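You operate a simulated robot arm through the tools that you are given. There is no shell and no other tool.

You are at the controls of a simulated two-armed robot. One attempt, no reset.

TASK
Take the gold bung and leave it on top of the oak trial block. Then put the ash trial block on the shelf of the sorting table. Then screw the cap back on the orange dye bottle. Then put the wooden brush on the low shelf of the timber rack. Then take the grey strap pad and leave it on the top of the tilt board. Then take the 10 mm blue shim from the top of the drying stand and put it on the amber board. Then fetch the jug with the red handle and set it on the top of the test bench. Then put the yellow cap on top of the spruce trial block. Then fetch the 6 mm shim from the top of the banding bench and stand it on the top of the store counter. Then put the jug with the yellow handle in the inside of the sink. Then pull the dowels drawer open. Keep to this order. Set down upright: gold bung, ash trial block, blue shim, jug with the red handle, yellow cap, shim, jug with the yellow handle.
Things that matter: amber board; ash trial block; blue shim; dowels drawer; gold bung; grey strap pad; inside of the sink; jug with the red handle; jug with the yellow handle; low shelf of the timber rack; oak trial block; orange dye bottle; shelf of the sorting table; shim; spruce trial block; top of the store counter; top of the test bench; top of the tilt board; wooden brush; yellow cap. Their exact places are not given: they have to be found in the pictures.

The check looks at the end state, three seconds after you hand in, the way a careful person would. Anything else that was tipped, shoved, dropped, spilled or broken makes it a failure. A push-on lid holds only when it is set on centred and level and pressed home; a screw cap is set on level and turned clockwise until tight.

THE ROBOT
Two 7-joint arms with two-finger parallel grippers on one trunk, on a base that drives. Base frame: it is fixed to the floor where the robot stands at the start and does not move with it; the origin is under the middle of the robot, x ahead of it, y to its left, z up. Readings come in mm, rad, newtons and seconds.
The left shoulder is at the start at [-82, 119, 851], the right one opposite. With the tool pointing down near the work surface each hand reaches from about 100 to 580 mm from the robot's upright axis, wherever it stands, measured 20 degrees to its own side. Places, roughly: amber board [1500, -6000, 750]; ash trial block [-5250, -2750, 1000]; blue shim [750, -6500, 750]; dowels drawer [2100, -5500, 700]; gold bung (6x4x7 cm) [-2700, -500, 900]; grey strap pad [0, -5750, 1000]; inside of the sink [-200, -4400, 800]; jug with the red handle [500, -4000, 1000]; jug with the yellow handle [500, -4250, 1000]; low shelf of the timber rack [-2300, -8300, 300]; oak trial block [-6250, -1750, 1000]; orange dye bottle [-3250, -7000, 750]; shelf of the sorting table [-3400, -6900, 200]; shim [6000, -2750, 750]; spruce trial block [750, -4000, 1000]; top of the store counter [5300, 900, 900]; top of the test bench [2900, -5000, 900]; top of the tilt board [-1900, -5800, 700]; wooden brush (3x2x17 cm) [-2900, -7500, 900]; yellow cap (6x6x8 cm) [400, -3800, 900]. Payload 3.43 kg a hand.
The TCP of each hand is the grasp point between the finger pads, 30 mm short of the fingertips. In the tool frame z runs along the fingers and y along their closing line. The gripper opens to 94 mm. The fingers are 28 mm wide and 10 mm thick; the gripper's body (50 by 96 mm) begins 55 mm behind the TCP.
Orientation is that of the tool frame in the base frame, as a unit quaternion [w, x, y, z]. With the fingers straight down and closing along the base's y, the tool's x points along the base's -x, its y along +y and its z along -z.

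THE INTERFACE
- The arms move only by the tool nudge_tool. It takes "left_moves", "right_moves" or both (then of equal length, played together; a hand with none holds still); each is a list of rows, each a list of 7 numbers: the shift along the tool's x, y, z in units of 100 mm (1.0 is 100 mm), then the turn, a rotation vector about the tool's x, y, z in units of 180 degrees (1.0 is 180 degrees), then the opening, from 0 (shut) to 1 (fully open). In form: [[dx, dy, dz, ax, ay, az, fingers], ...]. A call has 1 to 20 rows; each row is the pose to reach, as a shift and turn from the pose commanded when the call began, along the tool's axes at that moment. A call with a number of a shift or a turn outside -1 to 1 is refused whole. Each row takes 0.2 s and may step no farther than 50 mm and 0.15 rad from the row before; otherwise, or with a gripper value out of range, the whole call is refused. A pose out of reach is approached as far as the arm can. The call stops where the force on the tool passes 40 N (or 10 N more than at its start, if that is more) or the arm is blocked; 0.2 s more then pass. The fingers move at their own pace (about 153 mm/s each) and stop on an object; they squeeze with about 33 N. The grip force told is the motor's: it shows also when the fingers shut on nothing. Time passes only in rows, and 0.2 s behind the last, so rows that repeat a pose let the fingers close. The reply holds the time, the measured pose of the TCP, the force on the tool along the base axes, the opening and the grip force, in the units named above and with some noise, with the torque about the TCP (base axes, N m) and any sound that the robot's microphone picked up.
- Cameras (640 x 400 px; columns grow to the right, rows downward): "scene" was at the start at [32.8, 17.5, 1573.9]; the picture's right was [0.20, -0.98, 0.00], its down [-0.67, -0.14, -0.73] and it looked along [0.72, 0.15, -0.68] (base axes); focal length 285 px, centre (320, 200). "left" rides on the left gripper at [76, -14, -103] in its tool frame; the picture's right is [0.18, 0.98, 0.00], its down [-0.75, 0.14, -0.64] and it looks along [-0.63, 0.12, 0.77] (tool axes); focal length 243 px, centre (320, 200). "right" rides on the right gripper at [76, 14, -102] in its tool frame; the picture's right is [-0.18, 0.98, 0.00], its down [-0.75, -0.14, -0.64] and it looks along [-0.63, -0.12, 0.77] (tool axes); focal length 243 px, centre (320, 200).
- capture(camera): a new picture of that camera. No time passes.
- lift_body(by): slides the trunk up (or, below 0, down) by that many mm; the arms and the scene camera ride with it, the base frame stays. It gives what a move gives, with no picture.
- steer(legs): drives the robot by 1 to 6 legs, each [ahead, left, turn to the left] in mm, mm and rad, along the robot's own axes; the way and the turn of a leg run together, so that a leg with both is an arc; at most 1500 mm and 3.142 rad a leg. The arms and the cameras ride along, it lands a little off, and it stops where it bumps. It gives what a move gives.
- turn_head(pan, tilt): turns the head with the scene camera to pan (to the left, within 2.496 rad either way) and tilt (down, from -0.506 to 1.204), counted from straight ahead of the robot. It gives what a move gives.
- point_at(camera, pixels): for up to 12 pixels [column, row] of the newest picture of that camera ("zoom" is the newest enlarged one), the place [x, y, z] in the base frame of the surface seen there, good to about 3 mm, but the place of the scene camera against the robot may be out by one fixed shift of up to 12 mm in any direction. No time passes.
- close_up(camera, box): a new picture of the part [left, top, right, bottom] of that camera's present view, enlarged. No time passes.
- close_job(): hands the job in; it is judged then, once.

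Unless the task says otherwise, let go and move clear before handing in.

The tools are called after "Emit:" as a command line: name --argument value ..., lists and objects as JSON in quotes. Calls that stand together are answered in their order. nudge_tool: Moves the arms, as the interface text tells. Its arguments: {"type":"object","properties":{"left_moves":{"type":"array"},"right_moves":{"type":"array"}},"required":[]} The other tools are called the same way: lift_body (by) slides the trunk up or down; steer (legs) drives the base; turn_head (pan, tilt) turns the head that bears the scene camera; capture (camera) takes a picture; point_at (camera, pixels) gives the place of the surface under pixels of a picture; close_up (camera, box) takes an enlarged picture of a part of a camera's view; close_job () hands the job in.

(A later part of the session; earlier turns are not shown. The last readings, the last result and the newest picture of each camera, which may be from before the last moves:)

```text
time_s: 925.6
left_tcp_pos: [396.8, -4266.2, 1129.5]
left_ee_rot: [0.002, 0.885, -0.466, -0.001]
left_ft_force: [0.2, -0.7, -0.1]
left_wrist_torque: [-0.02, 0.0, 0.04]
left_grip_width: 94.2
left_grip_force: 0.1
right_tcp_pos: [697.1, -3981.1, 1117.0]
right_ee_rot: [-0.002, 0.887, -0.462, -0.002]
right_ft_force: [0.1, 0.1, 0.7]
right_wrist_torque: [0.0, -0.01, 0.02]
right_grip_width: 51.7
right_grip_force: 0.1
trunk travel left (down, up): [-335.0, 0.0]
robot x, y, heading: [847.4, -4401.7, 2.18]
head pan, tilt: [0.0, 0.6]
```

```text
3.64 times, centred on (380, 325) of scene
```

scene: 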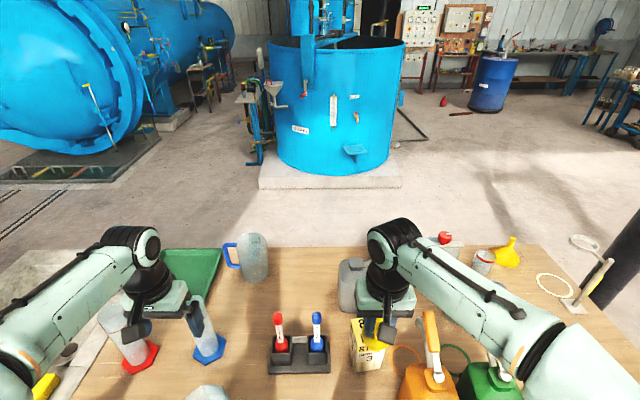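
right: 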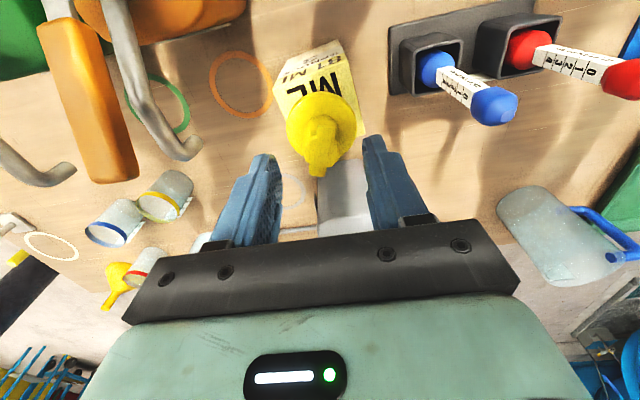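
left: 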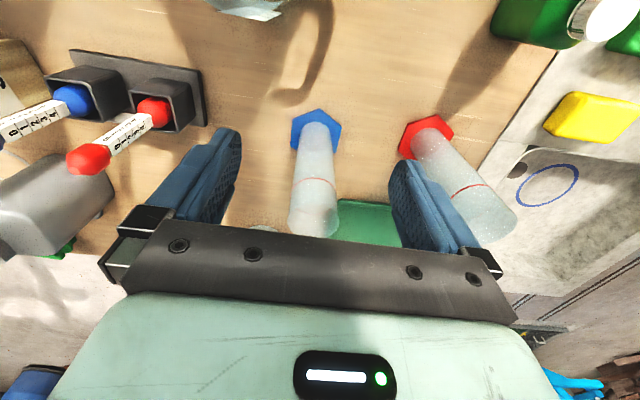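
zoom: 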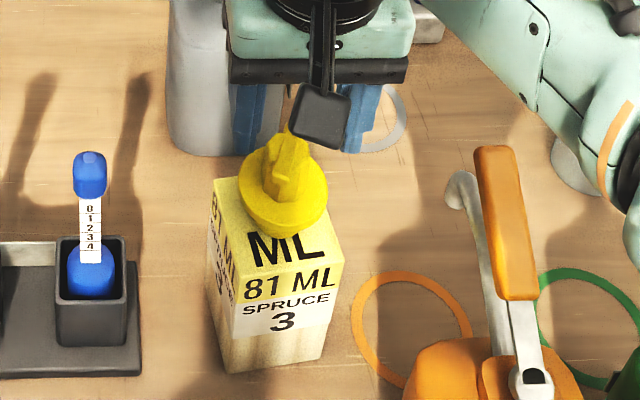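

The cap stands upright on the spruce block. I'll retract and back off, then head for the banding bench at about (6000,-2750).

Emit:
nudge_tool --right_moves '[[0.3, 0, -0.1, 0, 0, 0, 0.55], [0.7, 0, -0.1, 0, 0, 0, 0.6], [1.0, 0, 0, 0, 0, 0, 1]]'

Emit:
steer --legs '[[-400, 0, 0], [0, 0, -1.5]]'

Emit:
turn_head --pan 0.0 --tilt 0.3

Emit:
capture --camera "scene"

```text
time_s: 926.4
left_tcp_pos: [395.9, -4267.1, 1130.2]
left_ee_rot: [0.002, 0.885, -0.466, -0.002]
left_ft_force: [-0.3, 0.0, -0.2]
left_wrist_torque: [-0.01, 0.0, -0.03]
left_grip_width: 93.9
left_grip_force: 0.0
right_tcp_pos: [755.1, -4062.6, 1116.7]
right_ee_rot: [-0.002, 0.887, -0.463, -0.001]
right_ft_force: [-0.3, 0.7, -0.2]
right_wrist_torque: [0.01, 0.01, 0.02]
right_grip_width: 93.9
right_grip_force: 0.0
trunk travel left (down, up): [-335.0, 0.0]
robot x, y, heading: [843.2, -4400.5, 2.178]
head pan, tilt: [0.0, 0.6]
```

```text
time_s: 932.6
left_tcp_pos: [1178.8, -4272.3, 1130.3]
left_ee_rot: [-0.001, -0.326, 0.945, 0.002]
left_ft_force: [-0.2, 0.6, 0.5]
left_wrist_torque: [-0.01, 0.01, 0.01]
left_grip_width: 94.0
left_grip_force: 0.0
right_tcp_pos: [1405.2, -4615.7, 1116.2]
right_ee_rot: [0.002, -0.33, 0.944, -0.001]
right_ft_force: [-0.1, 0.5, 0.1]
right_wrist_torque: [0.01, -0.02, -0.01]
right_grip_width: 93.8
right_grip_force: 0.1
trunk travel left (down, up): [-335.0, 0.0]
robot x, y, heading: [1074.0, -4731.2, 0.674]
head pan, tilt: [0.0, 0.6]
```

```text
time_s: 933.4
left_tcp_pos: [1178.6, -4272.5, 1129.3]
left_ee_rot: [0.0, -0.327, 0.945, 0.002]
left_ft_force: [-0.9, -0.8, -0.6]
left_wrist_torque: [0.0, 0.03, -0.02]
left_grip_width: 94.1
left_grip_force: 0.0
right_tcp_pos: [1407.2, -4616.2, 1116.3]
right_ee_rot: [0.002, -0.331, 0.944, 0.0]
right_ft_force: [0.0, 0.2, 0.1]
right_wrist_torque: [0.0, 0.0, -0.02]
right_grip_width: 93.9
right_grip_force: 0.2
trunk travel left (down, up): [-335.0, 0.0]
robot x, y, heading: [1075.5, -4729.3, 0.674]
head pan, tilt: [0.0, 0.3]
```

```text
taken
```

scene: 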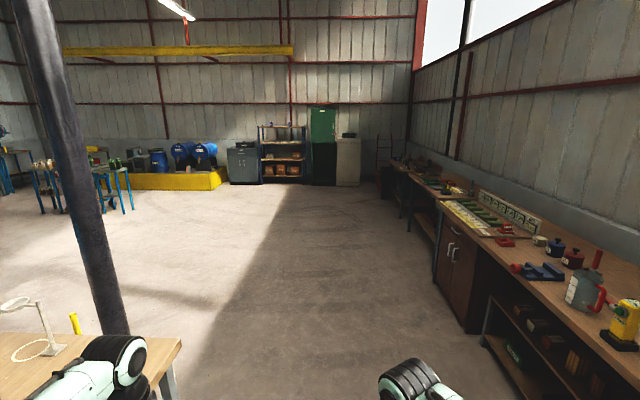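

The floor towards the banding bench (far right) is clear. I'll drive there in long legs, well away from the benches.

Emit:
steer --legs '[[0, 0, -0.1], [1500, 0, 0], [1500, 0, 0], [1400, 0, 0]]'

Emit:
turn_head --pan -0.6 --tilt 0.4

Emit:
capture --camera "scene"

Emit:
close_up --camera "scene" --box '[150, 120, 470, 280]'

```text
time_s: 954.9
left_tcp_pos: [4935.4, -1935.5, 1131.0]
left_ee_rot: [-0.001, -0.271, 0.963, 0.002]
left_ft_force: [0.2, 0.7, 0.0]
left_wrist_torque: [0.01, -0.03, 0.03]
left_grip_width: 94.0
left_grip_force: 0.1
right_tcp_pos: [5123.2, -2302.5, 1116.6]
right_ee_rot: [0.002, -0.275, 0.962, 0.0]
right_ft_force: [0.0, 0.4, -0.2]
right_wrist_torque: [0.0, 0.03, 0.03]
right_grip_width: 93.8
right_grip_force: 0.1
trunk travel left (down, up): [-335.0, 0.0]
robot x, y, heading: [4780.1, -2376.9, 0.557]
head pan, tilt: [0.0, 0.3]
```

```text
time_s: 955.9
left_tcp_pos: [4935.2, -1933.3, 1128.7]
left_ee_rot: [-0.001, -0.271, 0.963, 0.003]
left_ft_force: [0.0, -0.9, -0.2]
left_wrist_torque: [0.01, -0.03, 0.01]
left_grip_width: 94.0
left_grip_force: 0.2
right_tcp_pos: [5122.7, -2301.4, 1116.5]
right_ee_rot: [0.003, -0.274, 0.962, -0.001]
right_ft_force: [-0.3, -0.3, -0.2]
right_wrist_torque: [0.02, -0.02, 0.03]
right_grip_width: 93.8
right_grip_force: 0.1
trunk travel left (down, up): [-335.0, 0.0]
robot x, y, heading: [4778.2, -2371.6, 0.555]
head pan, tilt: [-0.6, 0.4]
```

```text
taken
```

scene: 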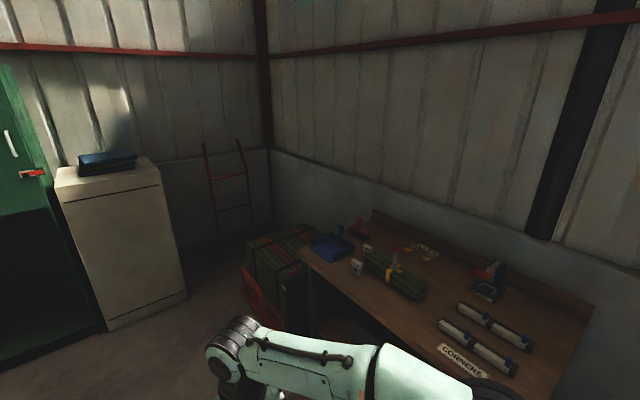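

```text
2.00 times, centred on (310, 200) of scene
```

zoom: 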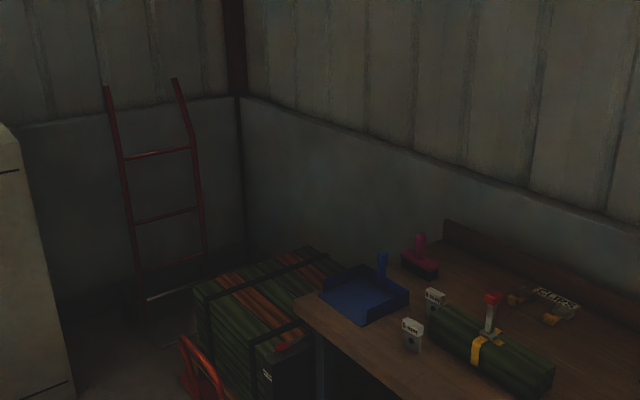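

This is the banding bench, with two small white pieces at zoom (412,330) and (433,298), probably the shims. I'll zoom closer.

Emit:
close_up --camera "scene" --box '[340, 230, 400, 290]'

Emit:
point_at --camera "zoom" --pixels '[[250, 235], [180, 300], [330, 190], [160, 170], [300, 120]]'

Emit:
point_at --camera "scene" --pixels '[[357, 265], [367, 250], [300, 252], [460, 375], [240, 380], [590, 315], [375, 220], [340, 260], [400, 280]]'

```text
6.67 times, centred on (370, 260) of scene
```

zoom: 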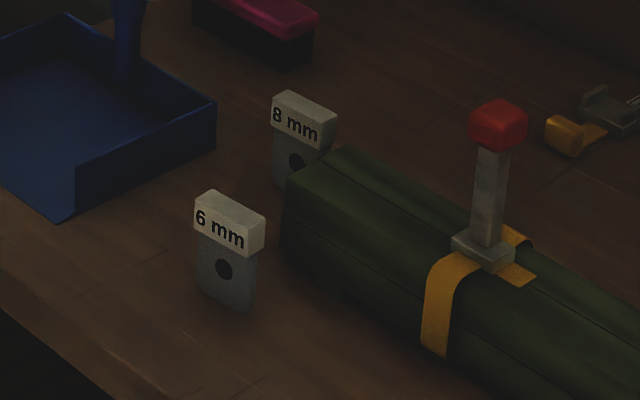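

```text
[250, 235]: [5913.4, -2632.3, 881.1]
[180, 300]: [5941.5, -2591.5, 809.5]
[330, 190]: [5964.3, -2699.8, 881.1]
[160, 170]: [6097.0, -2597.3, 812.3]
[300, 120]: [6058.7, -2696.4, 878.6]
```

```text
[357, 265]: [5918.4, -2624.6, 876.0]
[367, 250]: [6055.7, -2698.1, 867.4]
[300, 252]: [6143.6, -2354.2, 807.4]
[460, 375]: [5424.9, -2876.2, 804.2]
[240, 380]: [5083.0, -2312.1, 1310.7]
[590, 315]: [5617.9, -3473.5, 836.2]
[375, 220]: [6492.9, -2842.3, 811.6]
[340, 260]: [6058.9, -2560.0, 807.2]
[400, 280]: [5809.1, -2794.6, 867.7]
```

The nearer one is the 6 mm shim, at (5916,-2628), top z≈890. I'll check the red hand truck and crate near the bench's left end before driving in.

Emit:
point_at --camera "scene" --pixels '[[250, 285], [260, 300], [275, 325], [270, 255], [300, 290], [240, 275], [290, 240], [100, 325], [190, 295], [245, 245]]'

Emit:
turn_head --pan -0.3 --tilt 0.6

Emit:
capture --camera "scene"

```text
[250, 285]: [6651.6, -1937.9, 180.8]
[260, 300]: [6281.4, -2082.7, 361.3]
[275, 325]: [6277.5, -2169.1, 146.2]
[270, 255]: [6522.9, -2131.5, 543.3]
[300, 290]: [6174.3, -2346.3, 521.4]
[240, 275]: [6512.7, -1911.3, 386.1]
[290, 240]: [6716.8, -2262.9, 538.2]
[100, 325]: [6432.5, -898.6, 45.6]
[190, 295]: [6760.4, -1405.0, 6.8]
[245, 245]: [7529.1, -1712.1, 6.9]
```

```text
time_s: 956.7
left_tcp_pos: [4936.6, -1934.2, 1130.1]
left_ee_rot: [0.0, -0.271, 0.963, 0.002]
left_ft_force: [0.6, -0.5, 0.4]
left_wrist_torque: [0.0, 0.0, -0.04]
left_grip_width: 94.0
left_grip_force: 0.0
right_tcp_pos: [5122.0, -2302.9, 1115.7]
right_ee_rot: [0.002, -0.275, 0.961, -0.001]
right_ft_force: [-0.7, 1.0, -0.8]
right_wrist_torque: [-0.01, 0.05, 0.0]
right_grip_width: 93.8
right_grip_force: 0.1
trunk travel left (down, up): [-335.0, 0.0]
robot x, y, heading: [4778.7, -2376.3, 0.555]
head pan, tilt: [-0.3, 0.6]
```

```text
taken
```

scene: 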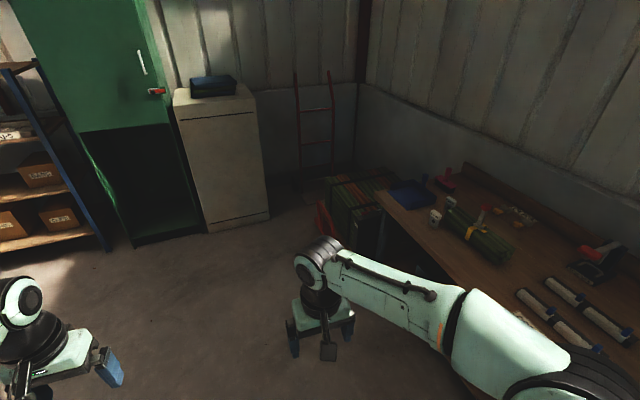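

Emit:
steer --legs '[[0, 0, -0.217], [923, 0, 0], [0, 0, -1.281], [100, 0, 0]]'

Emit:
capture --camera "right"

Emit:
turn_head --pan 0.0 --tilt 0.75

Emit:
capture --camera "scene"

```text
time_s: 966.2
left_tcp_pos: [6162.4, -2270.8, 1130.6]
left_ee_rot: [0.001, 0.455, 0.891, 0.003]
left_ft_force: [0.3, 0.1, -0.2]
left_wrist_torque: [-0.01, 0.0, 0.01]
left_grip_width: 94.1
left_grip_force: 0.0
right_tcp_pos: [5809.7, -2483.4, 1117.1]
right_ee_rot: [0.001, 0.452, 0.892, -0.002]
right_ft_force: [-0.9, -0.4, -1.0]
right_wrist_torque: [0.0, 0.03, 0.0]
right_grip_width: 94.2
right_grip_force: 0.0
trunk travel left (down, up): [-335.0, 0.0]
robot x, y, heading: [5708.5, -2152.0, -0.943]
head pan, tilt: [-0.3, 0.6]
```

```text
taken
```

right: 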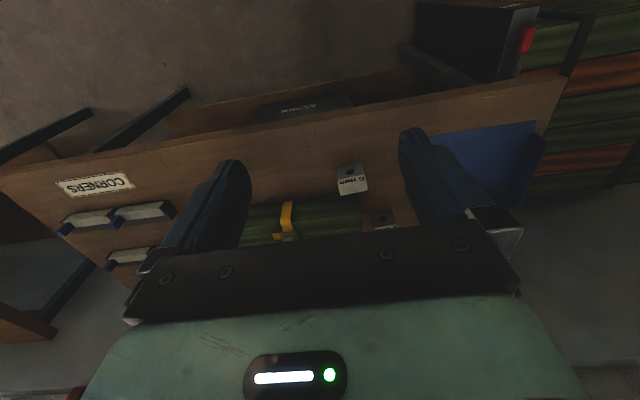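

```text
time_s: 967.0
left_tcp_pos: [6163.9, -2271.0, 1129.2]
left_ee_rot: [0.001, 0.456, 0.89, 0.002]
left_ft_force: [-1.0, 0.0, 0.5]
left_wrist_torque: [-0.01, -0.02, 0.02]
left_grip_width: 94.1
left_grip_force: 0.1
right_tcp_pos: [5810.6, -2484.8, 1117.1]
right_ee_rot: [0.0, 0.453, 0.891, -0.002]
right_ft_force: [-0.8, 0.0, 0.4]
right_wrist_torque: [0.0, 0.0, 0.0]
right_grip_width: 94.0
right_grip_force: 0.0
trunk travel left (down, up): [-335.0, 0.0]
robot x, y, heading: [5709.2, -2146.2, -0.942]
head pan, tilt: [0.0, 0.75]
```

```text
taken
```

scene: 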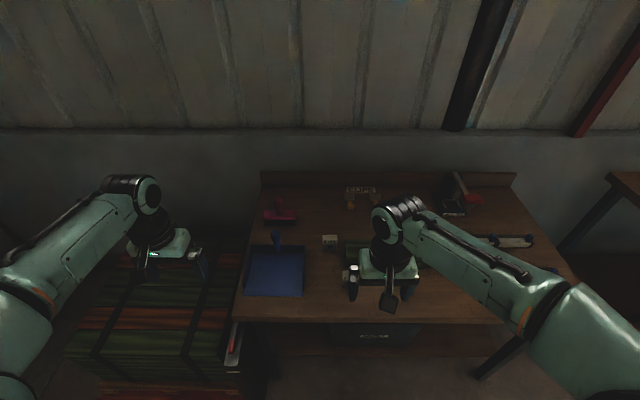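

Emit:
close_up --camera "right" --box '[310, 140, 410, 240]'

Emit:
point_at --camera "right" --pixels '[[339, 183], [366, 180], [341, 193], [367, 190], [352, 186], [350, 170], [340, 170], [361, 166], [330, 170], [375, 170], [385, 218]]'

```text
4.00 times, centred on (360, 190) of right
```

zoom: 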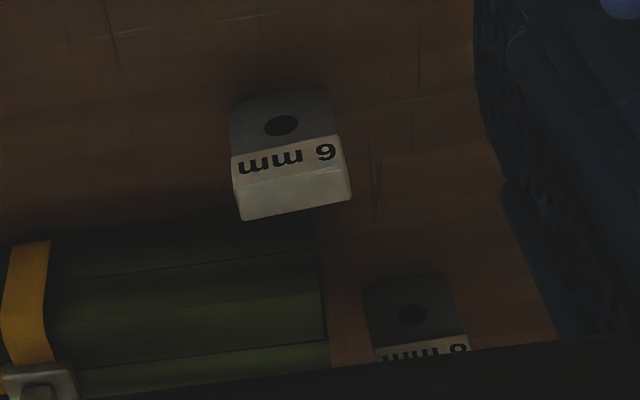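

```text
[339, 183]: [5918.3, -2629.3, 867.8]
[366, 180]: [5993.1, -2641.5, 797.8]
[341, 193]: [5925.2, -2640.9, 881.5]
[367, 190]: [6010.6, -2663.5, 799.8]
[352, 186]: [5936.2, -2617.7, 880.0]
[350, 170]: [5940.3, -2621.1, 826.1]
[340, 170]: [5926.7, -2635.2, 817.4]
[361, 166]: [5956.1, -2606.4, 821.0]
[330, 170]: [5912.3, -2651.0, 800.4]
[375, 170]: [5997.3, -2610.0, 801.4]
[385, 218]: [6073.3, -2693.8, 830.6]
```

Emit:
point_at --camera "zoom" --pixels '[[242, 186], [340, 169], [345, 196], [248, 214], [295, 190], [238, 165], [335, 145], [285, 100], [235, 110], [325, 95], [285, 160]]'

```text
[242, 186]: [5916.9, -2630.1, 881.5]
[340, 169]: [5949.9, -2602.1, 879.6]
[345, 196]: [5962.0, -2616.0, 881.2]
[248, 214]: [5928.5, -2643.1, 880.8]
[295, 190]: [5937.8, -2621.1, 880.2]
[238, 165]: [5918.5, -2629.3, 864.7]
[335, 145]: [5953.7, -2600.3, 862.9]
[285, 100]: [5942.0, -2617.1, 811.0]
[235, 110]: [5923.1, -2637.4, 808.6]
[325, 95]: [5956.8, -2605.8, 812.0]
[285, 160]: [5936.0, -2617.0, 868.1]
```

The 6 mm shim is a thin plate (6 mm) with an 18 mm-thick, 43 mm-wide head, z 860 to 881. To keep it exactly vertical I'll grip the head across its thickness, so I'll turn the hand 90°. First forward 90 mm.

Emit:
steer --legs '[[90, 0, 0]]'

Emit:
nudge_tool --right_moves '[[0, 0, 0.3, 0, 0, -0.045, 1], [0, 0, 0.6, 0, 0, -0.09, 1], [0, 0, 0.6, 0, 0, -0.135, 1], [0, 0, 0.6, 0, 0, -0.18, 1], [0, 0, 0.6, 0, 0, -0.225, 1], [0, 0, 0.6, 0, 0, -0.27, 1], [0, 0, 0.6, 0, 0, -0.315, 1], [0, 0, 0.6, 0, 0, -0.36, 1], [0, 0, 0.6, 0, 0, -0.405, 1], [0, 0, 0.6, 0, 0, -0.45, 1], [0, 0, 0.6, 0, 0, -0.495, 1], [0, 0, 0.6, 0, 0, -0.522, 1]]'

Emit:
capture --camera "right"

```text
time_s: 968.1
left_tcp_pos: [6215.8, -2342.7, 1128.5]
left_ee_rot: [0.001, 0.455, 0.89, 0.003]
left_ft_force: [0.5, -0.7, 0.4]
left_wrist_torque: [-0.01, -0.02, 0.01]
left_grip_width: 94.0
left_grip_force: 0.1
right_tcp_pos: [5862.3, -2555.7, 1115.6]
right_ee_rot: [0.001, 0.452, 0.892, -0.002]
right_ft_force: [0.4, 0.1, 0.4]
right_wrist_torque: [-0.01, 0.0, 0.02]
right_grip_width: 93.9
right_grip_force: 0.1
trunk travel left (down, up): [-335.0, 0.0]
robot x, y, heading: [5763.8, -2220.6, -0.945]
head pan, tilt: [0.0, 0.75]
```

```text
time_s: 970.7
left_tcp_pos: [6214.9, -2343.0, 1128.9]
left_ee_rot: [0.0, 0.456, 0.89, 0.002]
left_ft_force: [0.9, -0.4, 0.0]
left_wrist_torque: [0.01, -0.01, 0.0]
left_grip_width: 93.8
left_grip_force: 0.1
right_tcp_pos: [5863.0, -2556.6, 1056.4]
right_ee_rot: [0.0, -0.346, 0.938, -0.002]
right_ft_force: [-0.1, -0.1, 0.4]
right_wrist_torque: [-0.01, -0.01, -0.01]
right_grip_width: 93.8
right_grip_force: 0.1
trunk travel left (down, up): [-335.0, 0.0]
robot x, y, heading: [5763.2, -2216.3, -0.937]
head pan, tilt: [0.0, 0.75]
```

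```text
taken
```

right: 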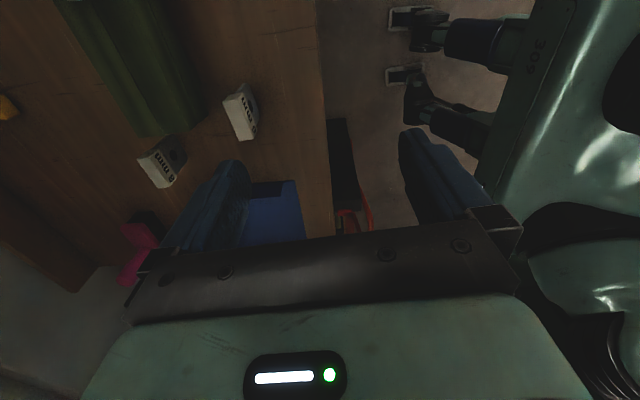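

Emit:
close_up --camera "right" --box '[200, 70, 280, 150]'

Emit:
point_at --camera "right" --pixels '[[225, 103], [239, 95], [251, 128], [239, 137], [238, 115], [250, 105], [150, 175], [175, 165], [175, 60], [140, 130]]'

```text
5.00 times, centred on (240, 110) of right
```

zoom: 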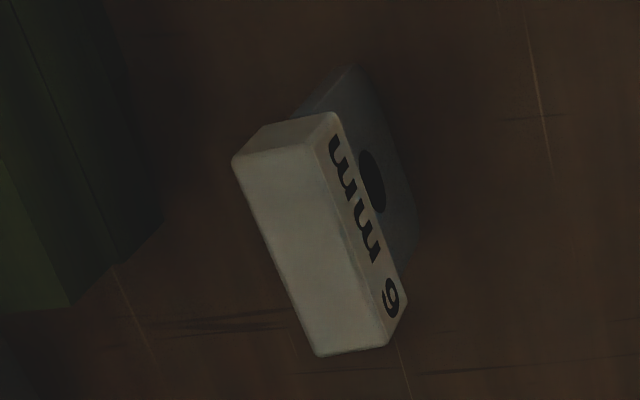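

```text
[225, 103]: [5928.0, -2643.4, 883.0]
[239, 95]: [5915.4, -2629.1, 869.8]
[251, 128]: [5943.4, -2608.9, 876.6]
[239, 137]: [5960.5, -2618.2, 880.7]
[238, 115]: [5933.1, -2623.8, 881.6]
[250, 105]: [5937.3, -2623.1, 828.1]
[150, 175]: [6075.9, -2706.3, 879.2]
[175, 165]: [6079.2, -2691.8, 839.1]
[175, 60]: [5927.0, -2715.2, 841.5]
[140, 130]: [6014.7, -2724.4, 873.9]
```

Emit:
point_at --camera "right" --pixels '[[206, 112], [200, 122], [192, 130], [212, 108], [238, 120], [205, 95]]'

```text
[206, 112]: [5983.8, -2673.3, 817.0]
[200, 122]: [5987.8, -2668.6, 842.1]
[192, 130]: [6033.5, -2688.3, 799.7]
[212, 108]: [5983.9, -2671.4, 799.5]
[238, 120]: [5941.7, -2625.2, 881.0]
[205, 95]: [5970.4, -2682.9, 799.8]
```

The bundle's face is 66 mm behind the shim, so I'll use a narrower opening. I'll move over and descend.

Emit:
nudge_tool --right_moves '[[-0.07, -0.4, 0, 0, 0, 0, 0.5], [-0.147, -0.8, 0, 0, 0, 0, 0.5], [-0.147, -1.0, 0.2, 0, 0, 0, 0.5], [-0.147, -1.0, 0.6, 0, 0, 0, 0.5], [-0.147, -1.0, 1.0, 0, 0, 0, 0.5]]'

Emit:
capture --camera "right"

Emit:
close_up --camera "right" --box '[260, 80, 380, 200]'

```text
time_s: 971.9
left_tcp_pos: [6216.6, -2343.6, 1129.3]
left_ee_rot: [0.001, 0.455, 0.89, 0.002]
left_ft_force: [-0.3, -0.4, 0.2]
left_wrist_torque: [-0.02, -0.02, -0.02]
left_grip_width: 93.9
left_grip_force: 0.1
right_tcp_pos: [5940.3, -2624.7, 955.9]
right_ee_rot: [0.0, -0.344, 0.939, -0.002]
right_ft_force: [1.1, 0.3, 1.0]
right_wrist_torque: [0.01, 0.02, 0.03]
right_grip_width: 47.0
right_grip_force: 0.1
trunk travel left (down, up): [-335.0, 0.0]
robot x, y, heading: [5765.5, -2217.8, -0.938]
head pan, tilt: [0.0, 0.75]
```

```text
taken
```

right: 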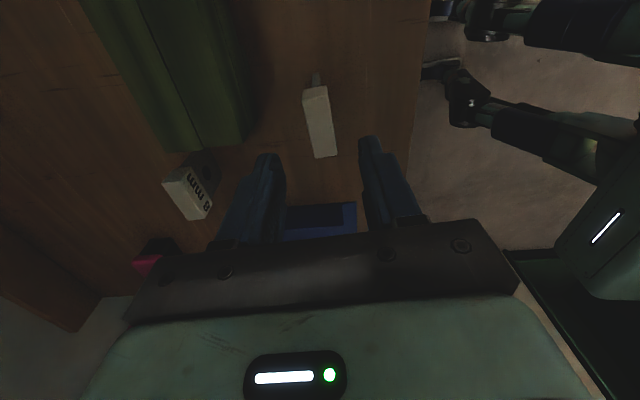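

```text
3.33 times, centred on (320, 140) of right
```

zoom: 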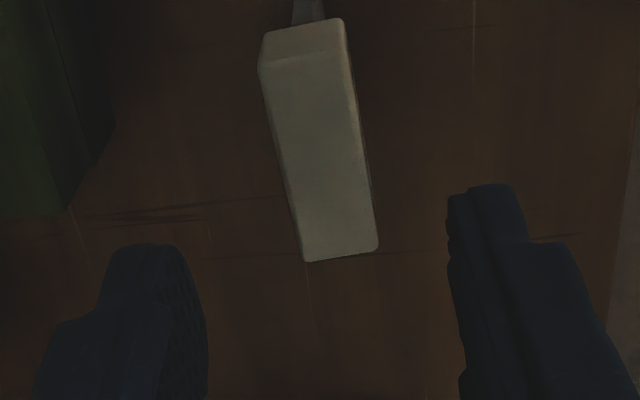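

Emit:
point_at --camera "zoom" --pixels '[[268, 70], [345, 55], [372, 245], [308, 255], [320, 160]]'

```text
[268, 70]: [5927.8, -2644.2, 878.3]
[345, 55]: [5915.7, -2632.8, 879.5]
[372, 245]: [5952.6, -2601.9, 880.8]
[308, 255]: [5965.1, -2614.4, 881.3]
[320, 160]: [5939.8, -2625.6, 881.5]
```

Emit:
nudge_tool --right_moves '[[0, 0.01, 0.3, 0, 0, 0, 0.5], [0, 0.01, 0.6, 0, 0, 0, 0.5], [0, 0.01, 0.76, 0, 0, 0, 0.5], [0, 0.01, 0.76, 0, 0, 0, 0.3], [0, 0.01, 0.76, 0, 0, 0, 0], [0, 0.01, 0.76, 0, 0, 0, 0], [0, 0.01, 0.76, 0, 0, 0, 0]]'

Emit:
nudge_tool --right_moves '[[0, 0, -0.05, 0, 0, 0, 0], [0, 0, -0.3, 0, 0, 0, 0], [0, 0, -0.7, 0, 0, 0, 0], [0, 0, -1.0, 0, 0, 0, 0]]'

Emit:
capture --camera "right"

Emit:
close_up --camera "scene" --box '[300, 200, 440, 320]'

```text
time_s: 973.5
left_tcp_pos: [6215.8, -2342.2, 1129.9]
left_ee_rot: [0.001, 0.455, 0.89, 0.002]
left_ft_force: [0.7, -0.2, -0.5]
left_wrist_torque: [0.0, 0.01, 0.04]
left_grip_width: 94.0
left_grip_force: 0.0
right_tcp_pos: [5940.4, -2623.4, 881.9]
right_ee_rot: [0.0, -0.345, 0.939, -0.001]
right_ft_force: [0.2, 0.3, 0.3]
right_wrist_torque: [-0.02, 0.02, -0.02]
right_grip_width: 24.1
right_grip_force: 33.0
trunk travel left (down, up): [-335.0, 0.0]
robot x, y, heading: [5764.6, -2218.6, -0.941]
head pan, tilt: [0.0, 0.75]
```

```text
time_s: 974.5
left_tcp_pos: [6216.9, -2342.8, 1130.7]
left_ee_rot: [0.001, 0.455, 0.89, 0.002]
left_ft_force: [0.0, 0.0, 0.2]
left_wrist_torque: [0.0, 0.01, 0.0]
left_grip_width: 94.1
left_grip_force: 0.0
right_tcp_pos: [5938.6, -2622.3, 981.9]
right_ee_rot: [-0.001, -0.344, 0.939, -0.001]
right_ft_force: [-0.1, 0.2, -1.7]
right_wrist_torque: [0.0, 0.01, -0.01]
right_grip_width: 23.9
right_grip_force: 32.3
trunk travel left (down, up): [-335.0, 0.0]
robot x, y, heading: [5763.3, -2221.1, -0.939]
head pan, tilt: [0.0, 0.75]
```

```text
taken
```

right: 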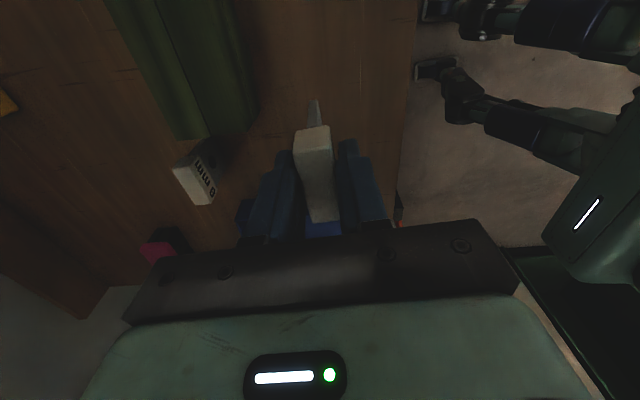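

```text
3.33 times, centred on (370, 260) of scene
```

zoom: 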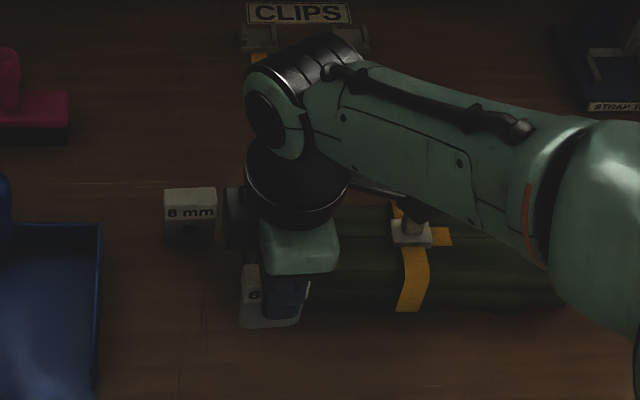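

The shim is held at 24 mm, hanging straight. I'll raise it, back off, and look for the store counter around (5300,900).

Emit:
nudge_tool --right_moves '[[0, 0.3, -0.4, 0, 0, 0, 0], [0, 0.6, -0.8, 0, 0, 0, 0]]'

Emit:
steer --legs '[[-500, 0, 0], [0, 0, 2.4]]'

Emit:
turn_head --pan 0.0 --tilt 0.4

Emit:
capture --camera "scene"

```text
time_s: 975.1
left_tcp_pos: [6216.0, -2342.5, 1129.2]
left_ee_rot: [0.001, 0.455, 0.89, 0.003]
left_ft_force: [-0.2, -0.3, 0.2]
left_wrist_torque: [-0.04, -0.03, 0.02]
left_grip_width: 94.1
left_grip_force: 0.1
right_tcp_pos: [5899.0, -2574.0, 1062.6]
right_ee_rot: [0.0, -0.344, 0.939, -0.002]
right_ft_force: [0.8, -0.5, -1.7]
right_wrist_torque: [-0.01, 0.0, -0.03]
right_grip_width: 23.9
right_grip_force: 32.8
trunk travel left (down, up): [-335.0, 0.0]
robot x, y, heading: [5767.5, -2216.6, -0.941]
head pan, tilt: [0.0, 0.75]
```

```text
time_s: 983.8
left_tcp_pos: [5215.9, -1421.9, 1130.2]
left_ee_rot: [-0.001, -0.666, 0.746, 0.002]
left_ft_force: [0.0, -0.1, 0.3]
left_wrist_torque: [0.01, -0.03, -0.03]
left_grip_width: 93.6
left_grip_force: 0.0
right_tcp_pos: [5607.4, -1462.7, 1062.5]
right_ee_rot: [-0.001, 1.0, -0.018, 0.001]
right_ft_force: [-1.0, -0.3, -1.1]
right_wrist_torque: [0.03, -0.01, -0.02]
right_grip_width: 23.9
right_grip_force: 33.0
trunk travel left (down, up): [-335.0, 0.0]
robot x, y, heading: [5465.6, -1820.1, 1.468]
head pan, tilt: [0.0, 0.75]
```

```text
time_s: 984.6
left_tcp_pos: [5215.9, -1422.5, 1128.8]
left_ee_rot: [-0.001, -0.666, 0.746, 0.002]
left_ft_force: [-0.1, 0.1, 0.6]
left_wrist_torque: [0.02, -0.02, -0.02]
left_grip_width: 93.9
left_grip_force: 0.0
right_tcp_pos: [5606.3, -1463.7, 1062.1]
right_ee_rot: [-0.002, 1.0, -0.017, 0.001]
right_ft_force: [0.1, 0.8, -0.9]
right_wrist_torque: [0.03, 0.0, 0.01]
right_grip_width: 23.8
right_grip_force: 33.0
trunk travel left (down, up): [-335.0, 0.0]
robot x, y, heading: [5466.8, -1821.8, 1.466]
head pan, tilt: [0.0, 0.4]
```

```text
taken
```

scene: 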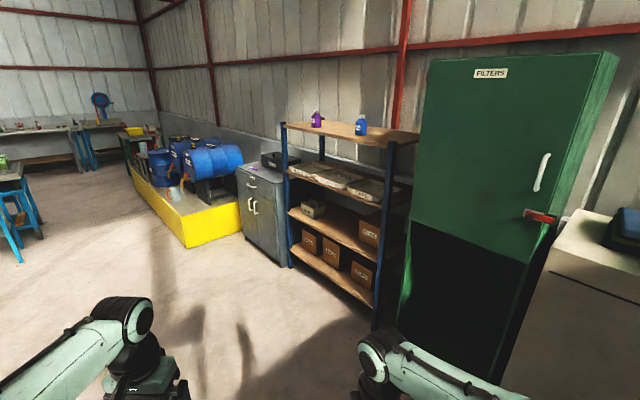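

The grey cabinet at (260,200) with a dark box on top looks like the store counter. I'll zoom in and measure.

Emit:
close_up --camera "scene" --box '[220, 130, 320, 260]'

Emit:
point_at --camera "scene" --pixels '[[240, 168], [258, 172], [280, 178], [250, 165], [262, 160], [282, 255], [240, 235], [285, 160], [235, 240], [290, 265], [190, 240], [370, 325]]'

```text
3.08 times, centred on (270, 195) of scene
```

zoom: 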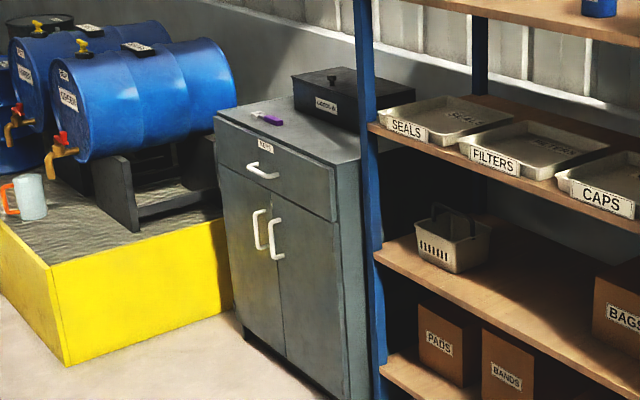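

```text
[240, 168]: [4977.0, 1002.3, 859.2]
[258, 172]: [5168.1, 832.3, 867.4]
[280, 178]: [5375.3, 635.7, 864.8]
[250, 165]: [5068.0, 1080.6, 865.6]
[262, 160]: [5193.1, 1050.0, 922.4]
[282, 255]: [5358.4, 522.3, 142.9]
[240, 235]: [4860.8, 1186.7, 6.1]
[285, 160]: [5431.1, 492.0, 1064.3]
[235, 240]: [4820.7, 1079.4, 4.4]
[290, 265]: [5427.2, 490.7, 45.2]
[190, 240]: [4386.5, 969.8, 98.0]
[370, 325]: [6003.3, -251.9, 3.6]
```

It's the store counter: top z≈865, front edge (4977,1002) to (5375,636). I'll drive up to it.

Emit:
steer --legs '[[0, 0, 0.347], [1200, 0, 0], [1050, 0, 0], [0, 0, -0.987]]'

Emit:
turn_head --pan -0.1 --tilt 0.6

Emit:
capture --camera "scene"

Emit:
point_at --camera "scene" --pixels '[[320, 250], [300, 240], [340, 250], [360, 260], [300, 270], [330, 230], [280, 230], [350, 240], [270, 250], [380, 250]]'

```text
time_s: 999.3
left_tcp_pos: [4946.3, 836.5, 1131.1]
left_ee_rot: [-0.001, -0.396, 0.918, 0.002]
left_ft_force: [0.1, -0.2, -0.3]
left_wrist_torque: [0.0, -0.03, 0.0]
left_grip_width: 94.0
left_grip_force: 0.1
right_tcp_pos: [5234.2, 568.8, 1061.8]
right_ee_rot: [-0.001, 0.943, -0.332, 0.001]
right_ft_force: [0.1, 0.1, -2.3]
right_wrist_torque: [0.04, 0.03, 0.01]
right_grip_width: 23.9
right_grip_force: 33.3
trunk travel left (down, up): [-335.0, 0.0]
robot x, y, heading: [4910.8, 367.9, 0.816]
head pan, tilt: [0.0, 0.4]
```

```text
time_s: 1000.1
left_tcp_pos: [4944.5, 836.6, 1130.2]
left_ee_rot: [-0.001, -0.396, 0.918, 0.002]
left_ft_force: [0.6, -0.3, -0.6]
left_wrist_torque: [0.03, 0.0, 0.0]
left_grip_width: 94.1
left_grip_force: 0.1
right_tcp_pos: [5235.3, 569.8, 1060.8]
right_ee_rot: [-0.001, 0.943, -0.332, 0.002]
right_ft_force: [0.1, -0.7, -1.0]
right_wrist_torque: [0.04, 0.01, 0.01]
right_grip_width: 23.9
right_grip_force: 33.1
trunk travel left (down, up): [-335.0, 0.0]
robot x, y, heading: [4906.9, 369.6, 0.826]
head pan, tilt: [-0.099, 0.6]
```

```text
taken
```

scene: 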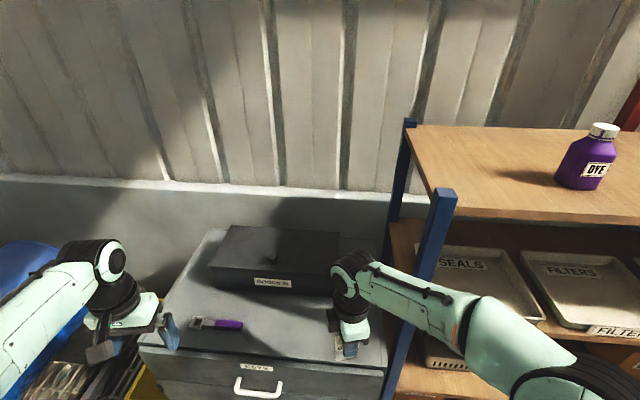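

```text
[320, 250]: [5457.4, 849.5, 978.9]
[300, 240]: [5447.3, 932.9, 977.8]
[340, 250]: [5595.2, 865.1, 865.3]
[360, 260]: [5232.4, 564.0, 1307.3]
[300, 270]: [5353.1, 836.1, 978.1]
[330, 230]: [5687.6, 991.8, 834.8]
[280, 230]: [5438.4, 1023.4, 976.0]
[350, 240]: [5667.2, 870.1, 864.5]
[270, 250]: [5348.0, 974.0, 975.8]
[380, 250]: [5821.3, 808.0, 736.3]
```

Emit:
point_at --camera "scene" --pixels '[[280, 325], [300, 345], [255, 345], [260, 368], [320, 370], [215, 323], [242, 326], [285, 305], [360, 340], [150, 345]]'

Emit:
capture --camera "left"

Emit:
capture --camera "right"

```text
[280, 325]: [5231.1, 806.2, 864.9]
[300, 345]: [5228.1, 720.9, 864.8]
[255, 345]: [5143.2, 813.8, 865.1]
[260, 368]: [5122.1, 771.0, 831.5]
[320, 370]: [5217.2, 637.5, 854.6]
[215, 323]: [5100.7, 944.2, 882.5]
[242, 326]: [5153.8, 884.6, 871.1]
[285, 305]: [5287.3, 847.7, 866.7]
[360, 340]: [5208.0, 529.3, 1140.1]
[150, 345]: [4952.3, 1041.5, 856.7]
```

```text
taken
```

left: 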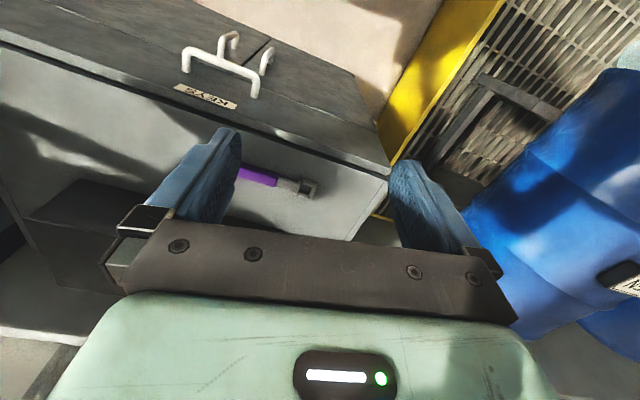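

```text
taken
```

right: 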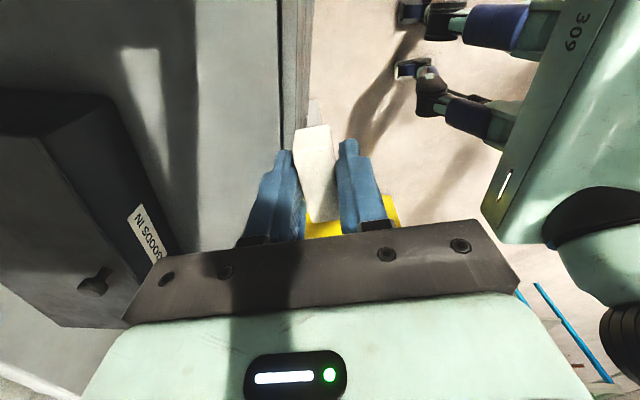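

I'll set the shim on the clear area right of the marker, around (5260,735). First I'll roll forward 80 mm and check the top's height with the wrist camera.

Emit:
steer --legs '[[80, 0, 0]]'

Emit:
capture --camera "left"

Emit:
point_at --camera "left" --pixels '[[100, 130], [140, 160], [60, 120], [180, 120], [30, 100], [130, 110], [40, 160]]'

Emit:
capture --camera "right"

Emit:
point_at --camera "right" --pixels '[[230, 60], [230, 120], [200, 180], [240, 160], [150, 60], [260, 30], [270, 100]]'

```text
time_s: 1001.1
left_tcp_pos: [4998.3, 893.1, 1129.9]
left_ee_rot: [0.0, -0.397, 0.918, 0.003]
left_ft_force: [0.2, 0.5, 0.6]
left_wrist_torque: [-0.03, -0.03, 0.01]
left_grip_width: 94.0
left_grip_force: 0.1
right_tcp_pos: [5288.1, 626.6, 1060.1]
right_ee_rot: [-0.002, 0.943, -0.332, 0.001]
right_ft_force: [-0.3, 0.1, -1.8]
right_wrist_torque: [-0.02, 0.04, 0.03]
right_grip_width: 24.1
right_grip_force: 32.8
trunk travel left (down, up): [-335.0, 0.0]
robot x, y, heading: [4962.8, 428.1, 0.822]
head pan, tilt: [-0.099, 0.6]
```

```text
taken
```

left: 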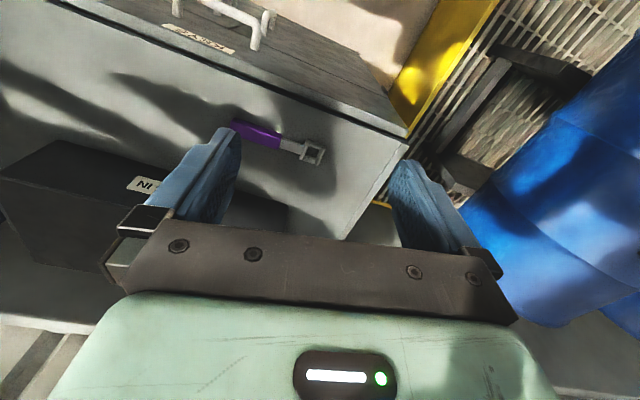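

```text
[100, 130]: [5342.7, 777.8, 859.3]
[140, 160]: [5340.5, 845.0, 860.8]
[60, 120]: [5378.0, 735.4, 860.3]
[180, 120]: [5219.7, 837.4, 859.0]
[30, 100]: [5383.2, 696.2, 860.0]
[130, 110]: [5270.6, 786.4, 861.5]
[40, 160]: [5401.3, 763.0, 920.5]
```

```text
taken
```

right: 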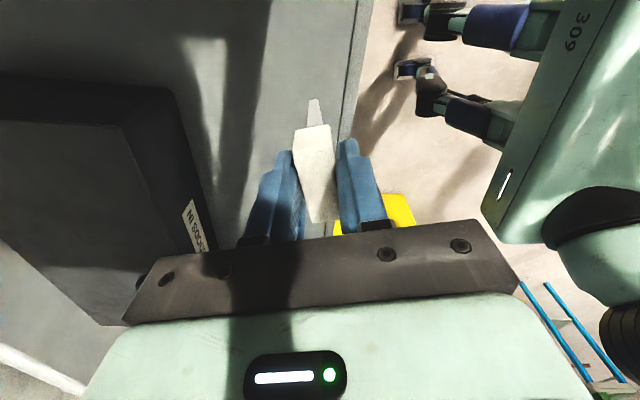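

```text
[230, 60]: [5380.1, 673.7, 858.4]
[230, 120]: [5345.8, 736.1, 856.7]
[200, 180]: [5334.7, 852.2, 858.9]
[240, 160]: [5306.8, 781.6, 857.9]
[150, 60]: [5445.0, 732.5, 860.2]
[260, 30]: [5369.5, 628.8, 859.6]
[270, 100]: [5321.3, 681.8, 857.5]
```

The counter is at z≈859 and clear at (5310,725). I'll move there and lower slowly; contact expected at TCP≈941.

Emit:
nudge_tool --right_moves '[[-0.2, -0.4, 0, 0, 0, 0, 0], [-0.446, -0.8, 0, 0, 0, 0, 0], [-0.446, -0.905, 0.4, 0, 0, 0, 0], [-0.446, -0.905, 0.8, 0, 0, 0, 0], [-0.446, -0.905, 1.0, 0, 0, 0, 0]]'

Emit:
capture --camera "right"

Emit:
close_up --camera "scene" --box '[200, 260, 420, 400]'

```text
time_s: 1002.3
left_tcp_pos: [4999.7, 895.3, 1129.6]
left_ee_rot: [-0.002, -0.397, 0.918, 0.003]
left_ft_force: [0.6, 0.8, 0.3]
left_wrist_torque: [-0.01, -0.01, 0.04]
left_grip_width: 94.0
left_grip_force: 0.0
right_tcp_pos: [5310.6, 727.6, 961.9]
right_ee_rot: [-0.001, 0.943, -0.333, 0.001]
right_ft_force: [0.5, -1.0, -1.8]
right_wrist_torque: [-0.04, 0.03, 0.0]
right_grip_width: 24.1
right_grip_force: 32.6
trunk travel left (down, up): [-335.0, 0.0]
robot x, y, heading: [4965.3, 427.1, 0.824]
head pan, tilt: [-0.099, 0.6]
```

```text
taken
```

right: 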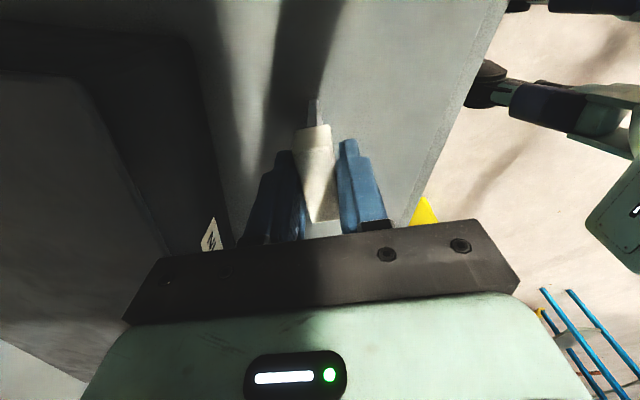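

```text
2.86 times, centred on (310, 330) of scene
```

zoom: 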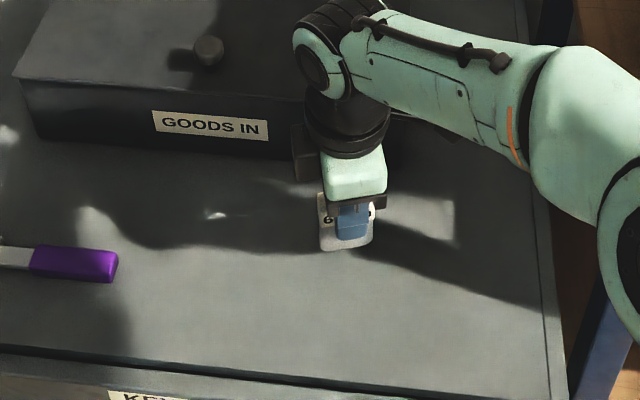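

Emit:
nudge_tool --right_moves '[[0, 0, 0.08, 0, 0, 0, 0], [0, 0, 0.16, 0, 0, 0, 0]]'

Emit:
nudge_tool --right_moves '[[0, 0, 0.015, 0, 0, 0, 0], [0, 0, 0.03, 0, 0, 0, 0]]'

Emit:
nudge_tool --right_moves '[[0, 0, 0.01, 0, 0, 0, 0], [0, 0, 0.02, 0, 0, 0, 0]]'

```text
time_s: 1002.9
left_tcp_pos: [5000.0, 895.4, 1128.2]
left_ee_rot: [0.0, -0.397, 0.918, 0.003]
left_ft_force: [-0.2, -0.3, 0.3]
left_wrist_torque: [0.05, -0.02, 0.04]
left_grip_width: 94.1
left_grip_force: 0.1
right_tcp_pos: [5310.6, 726.1, 946.3]
right_ee_rot: [-0.001, 0.943, -0.333, 0.001]
right_ft_force: [-0.3, 0.3, -1.3]
right_wrist_torque: [0.04, -0.01, 0.02]
right_grip_width: 24.1
right_grip_force: 33.0
trunk travel left (down, up): [-335.0, 0.0]
robot x, y, heading: [4966.2, 430.4, 0.823]
head pan, tilt: [-0.099, 0.6]
```

```text
time_s: 1003.5
left_tcp_pos: [4999.9, 893.8, 1129.6]
left_ee_rot: [-0.002, -0.395, 0.918, 0.003]
left_ft_force: [-0.2, 0.6, 0.1]
left_wrist_torque: [0.02, 0.0, -0.03]
left_grip_width: 94.1
left_grip_force: 0.0
right_tcp_pos: [5311.3, 726.9, 943.7]
right_ee_rot: [-0.001, 0.943, -0.332, 0.001]
right_ft_force: [0.0, 1.0, -1.6]
right_wrist_torque: [-0.02, 0.01, -0.03]
right_grip_width: 23.7
right_grip_force: 32.9
trunk travel left (down, up): [-335.0, 0.0]
robot x, y, heading: [4962.4, 425.4, 0.821]
head pan, tilt: [-0.099, 0.6]
```

```text
time_s: 1004.1
left_tcp_pos: [4998.9, 894.3, 1130.7]
left_ee_rot: [-0.001, -0.396, 0.918, 0.002]
left_ft_force: [0.3, -1.0, 0.9]
left_wrist_torque: [-0.02, 0.01, -0.02]
left_grip_width: 94.1
left_grip_force: 0.0
right_tcp_pos: [5310.8, 726.6, 941.8]
right_ee_rot: [-0.002, 0.943, -0.331, 0.001]
right_ft_force: [-0.8, 0.1, -1.2]
right_wrist_torque: [0.0, 0.0, -0.01]
right_grip_width: 23.9
right_grip_force: 33.0
trunk travel left (down, up): [-335.0, 0.0]
robot x, y, heading: [4967.6, 425.2, 0.82]
head pan, tilt: [-0.099, 0.6]
```

Emit:
nudge_tool --right_moves '[[0, 0, 0.008, 0, 0, 0, 0], [0, 0, 0.015, 0, 0, 0, 0]]'

Emit:
nudge_tool --right_moves '[[0, 0, 0.008, 0, 0, 0, 0], [0, 0, 0.012, 0, 0, 0, 0]]'

```text
time_s: 1004.7
left_tcp_pos: [4999.7, 895.2, 1129.9]
left_ee_rot: [-0.002, -0.397, 0.918, 0.003]
left_ft_force: [0.6, 0.1, 0.2]
left_wrist_torque: [0.01, -0.01, 0.0]
left_grip_width: 93.9
left_grip_force: 0.1
right_tcp_pos: [5309.8, 727.4, 939.6]
right_ee_rot: [-0.003, 0.943, -0.332, 0.002]
right_ft_force: [-0.8, -0.6, 2.7]
right_wrist_torque: [-0.02, 0.01, 0.0]
right_grip_width: 23.9
right_grip_force: 33.4
trunk travel left (down, up): [-335.0, 0.0]
robot x, y, heading: [4963.8, 429.4, 0.827]
head pan, tilt: [-0.099, 0.6]
```

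```text
time_s: 1005.3
left_tcp_pos: [4998.0, 893.5, 1130.5]
left_ee_rot: [-0.001, -0.396, 0.918, 0.003]
left_ft_force: [-0.7, -0.1, 0.1]
left_wrist_torque: [-0.01, 0.01, 0.02]
left_grip_width: 94.2
left_grip_force: 0.0
right_tcp_pos: [5309.3, 726.7, 939.6]
right_ee_rot: [-0.004, 0.943, -0.333, 0.0]
right_ft_force: [0.5, -0.5, 10.9]
right_wrist_torque: [-0.1, 0.01, 0.02]
right_grip_width: 24.0
right_grip_force: 33.0
trunk travel left (down, up): [-335.0, 0.0]
robot x, y, heading: [4966.7, 424.3, 0.824]
head pan, tilt: [-0.099, 0.6]
```

Contact. I'll ease off and open just a little, symmetrically, then rise straight up.

Emit:
nudge_tool --right_moves '[[0, 0, -0.01, 0, 0, 0, 0], [0, 0, -0.01, 0, 0, 0, 0.28], [0, 0, -0.01, 0, 0, 0, 0.35], [0, 0, -0.01, 0, 0, 0, 0.45], [0, 0, -0.01, 0, 0, 0, 0.5], [0, 0, -0.2, 0, 0, 0, 0.5], [0, 0, -0.5, 0, 0, 0, 0.5], [0, 0, -0.8, 0, 0, 0, 0.5]]'

Emit:
capture --camera "right"

Emit:
close_up --camera "scene" --box '[200, 260, 420, 400]'

```text
time_s: 1007.1
left_tcp_pos: [4998.1, 893.7, 1130.2]
left_ee_rot: [-0.001, -0.396, 0.918, 0.002]
left_ft_force: [0.2, 0.1, -0.2]
left_wrist_torque: [-0.01, 0.0, 0.01]
left_grip_width: 94.0
left_grip_force: 0.1
right_tcp_pos: [5309.7, 726.3, 1019.7]
right_ee_rot: [-0.001, 0.943, -0.332, 0.001]
right_ft_force: [0.2, -1.1, 1.1]
right_wrist_torque: [0.01, -0.01, 0.01]
right_grip_width: 47.0
right_grip_force: 0.0
trunk travel left (down, up): [-335.0, 0.0]
robot x, y, heading: [4963.5, 428.9, 0.82]
head pan, tilt: [-0.099, 0.6]
```

```text
taken
```

right: 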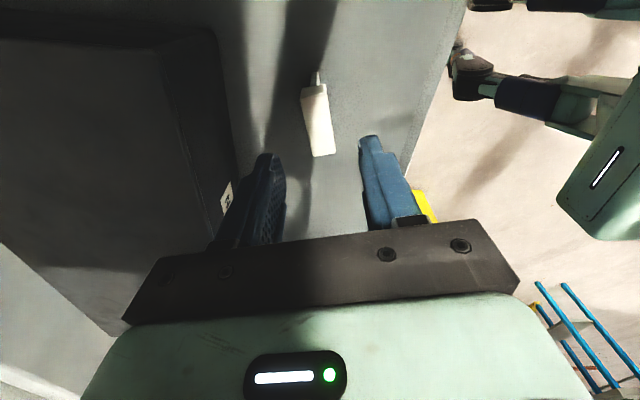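

```text
2.86 times, centred on (310, 330) of scene
```

zoom: 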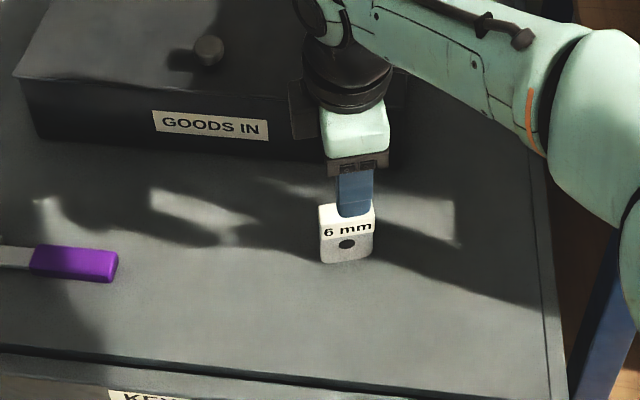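

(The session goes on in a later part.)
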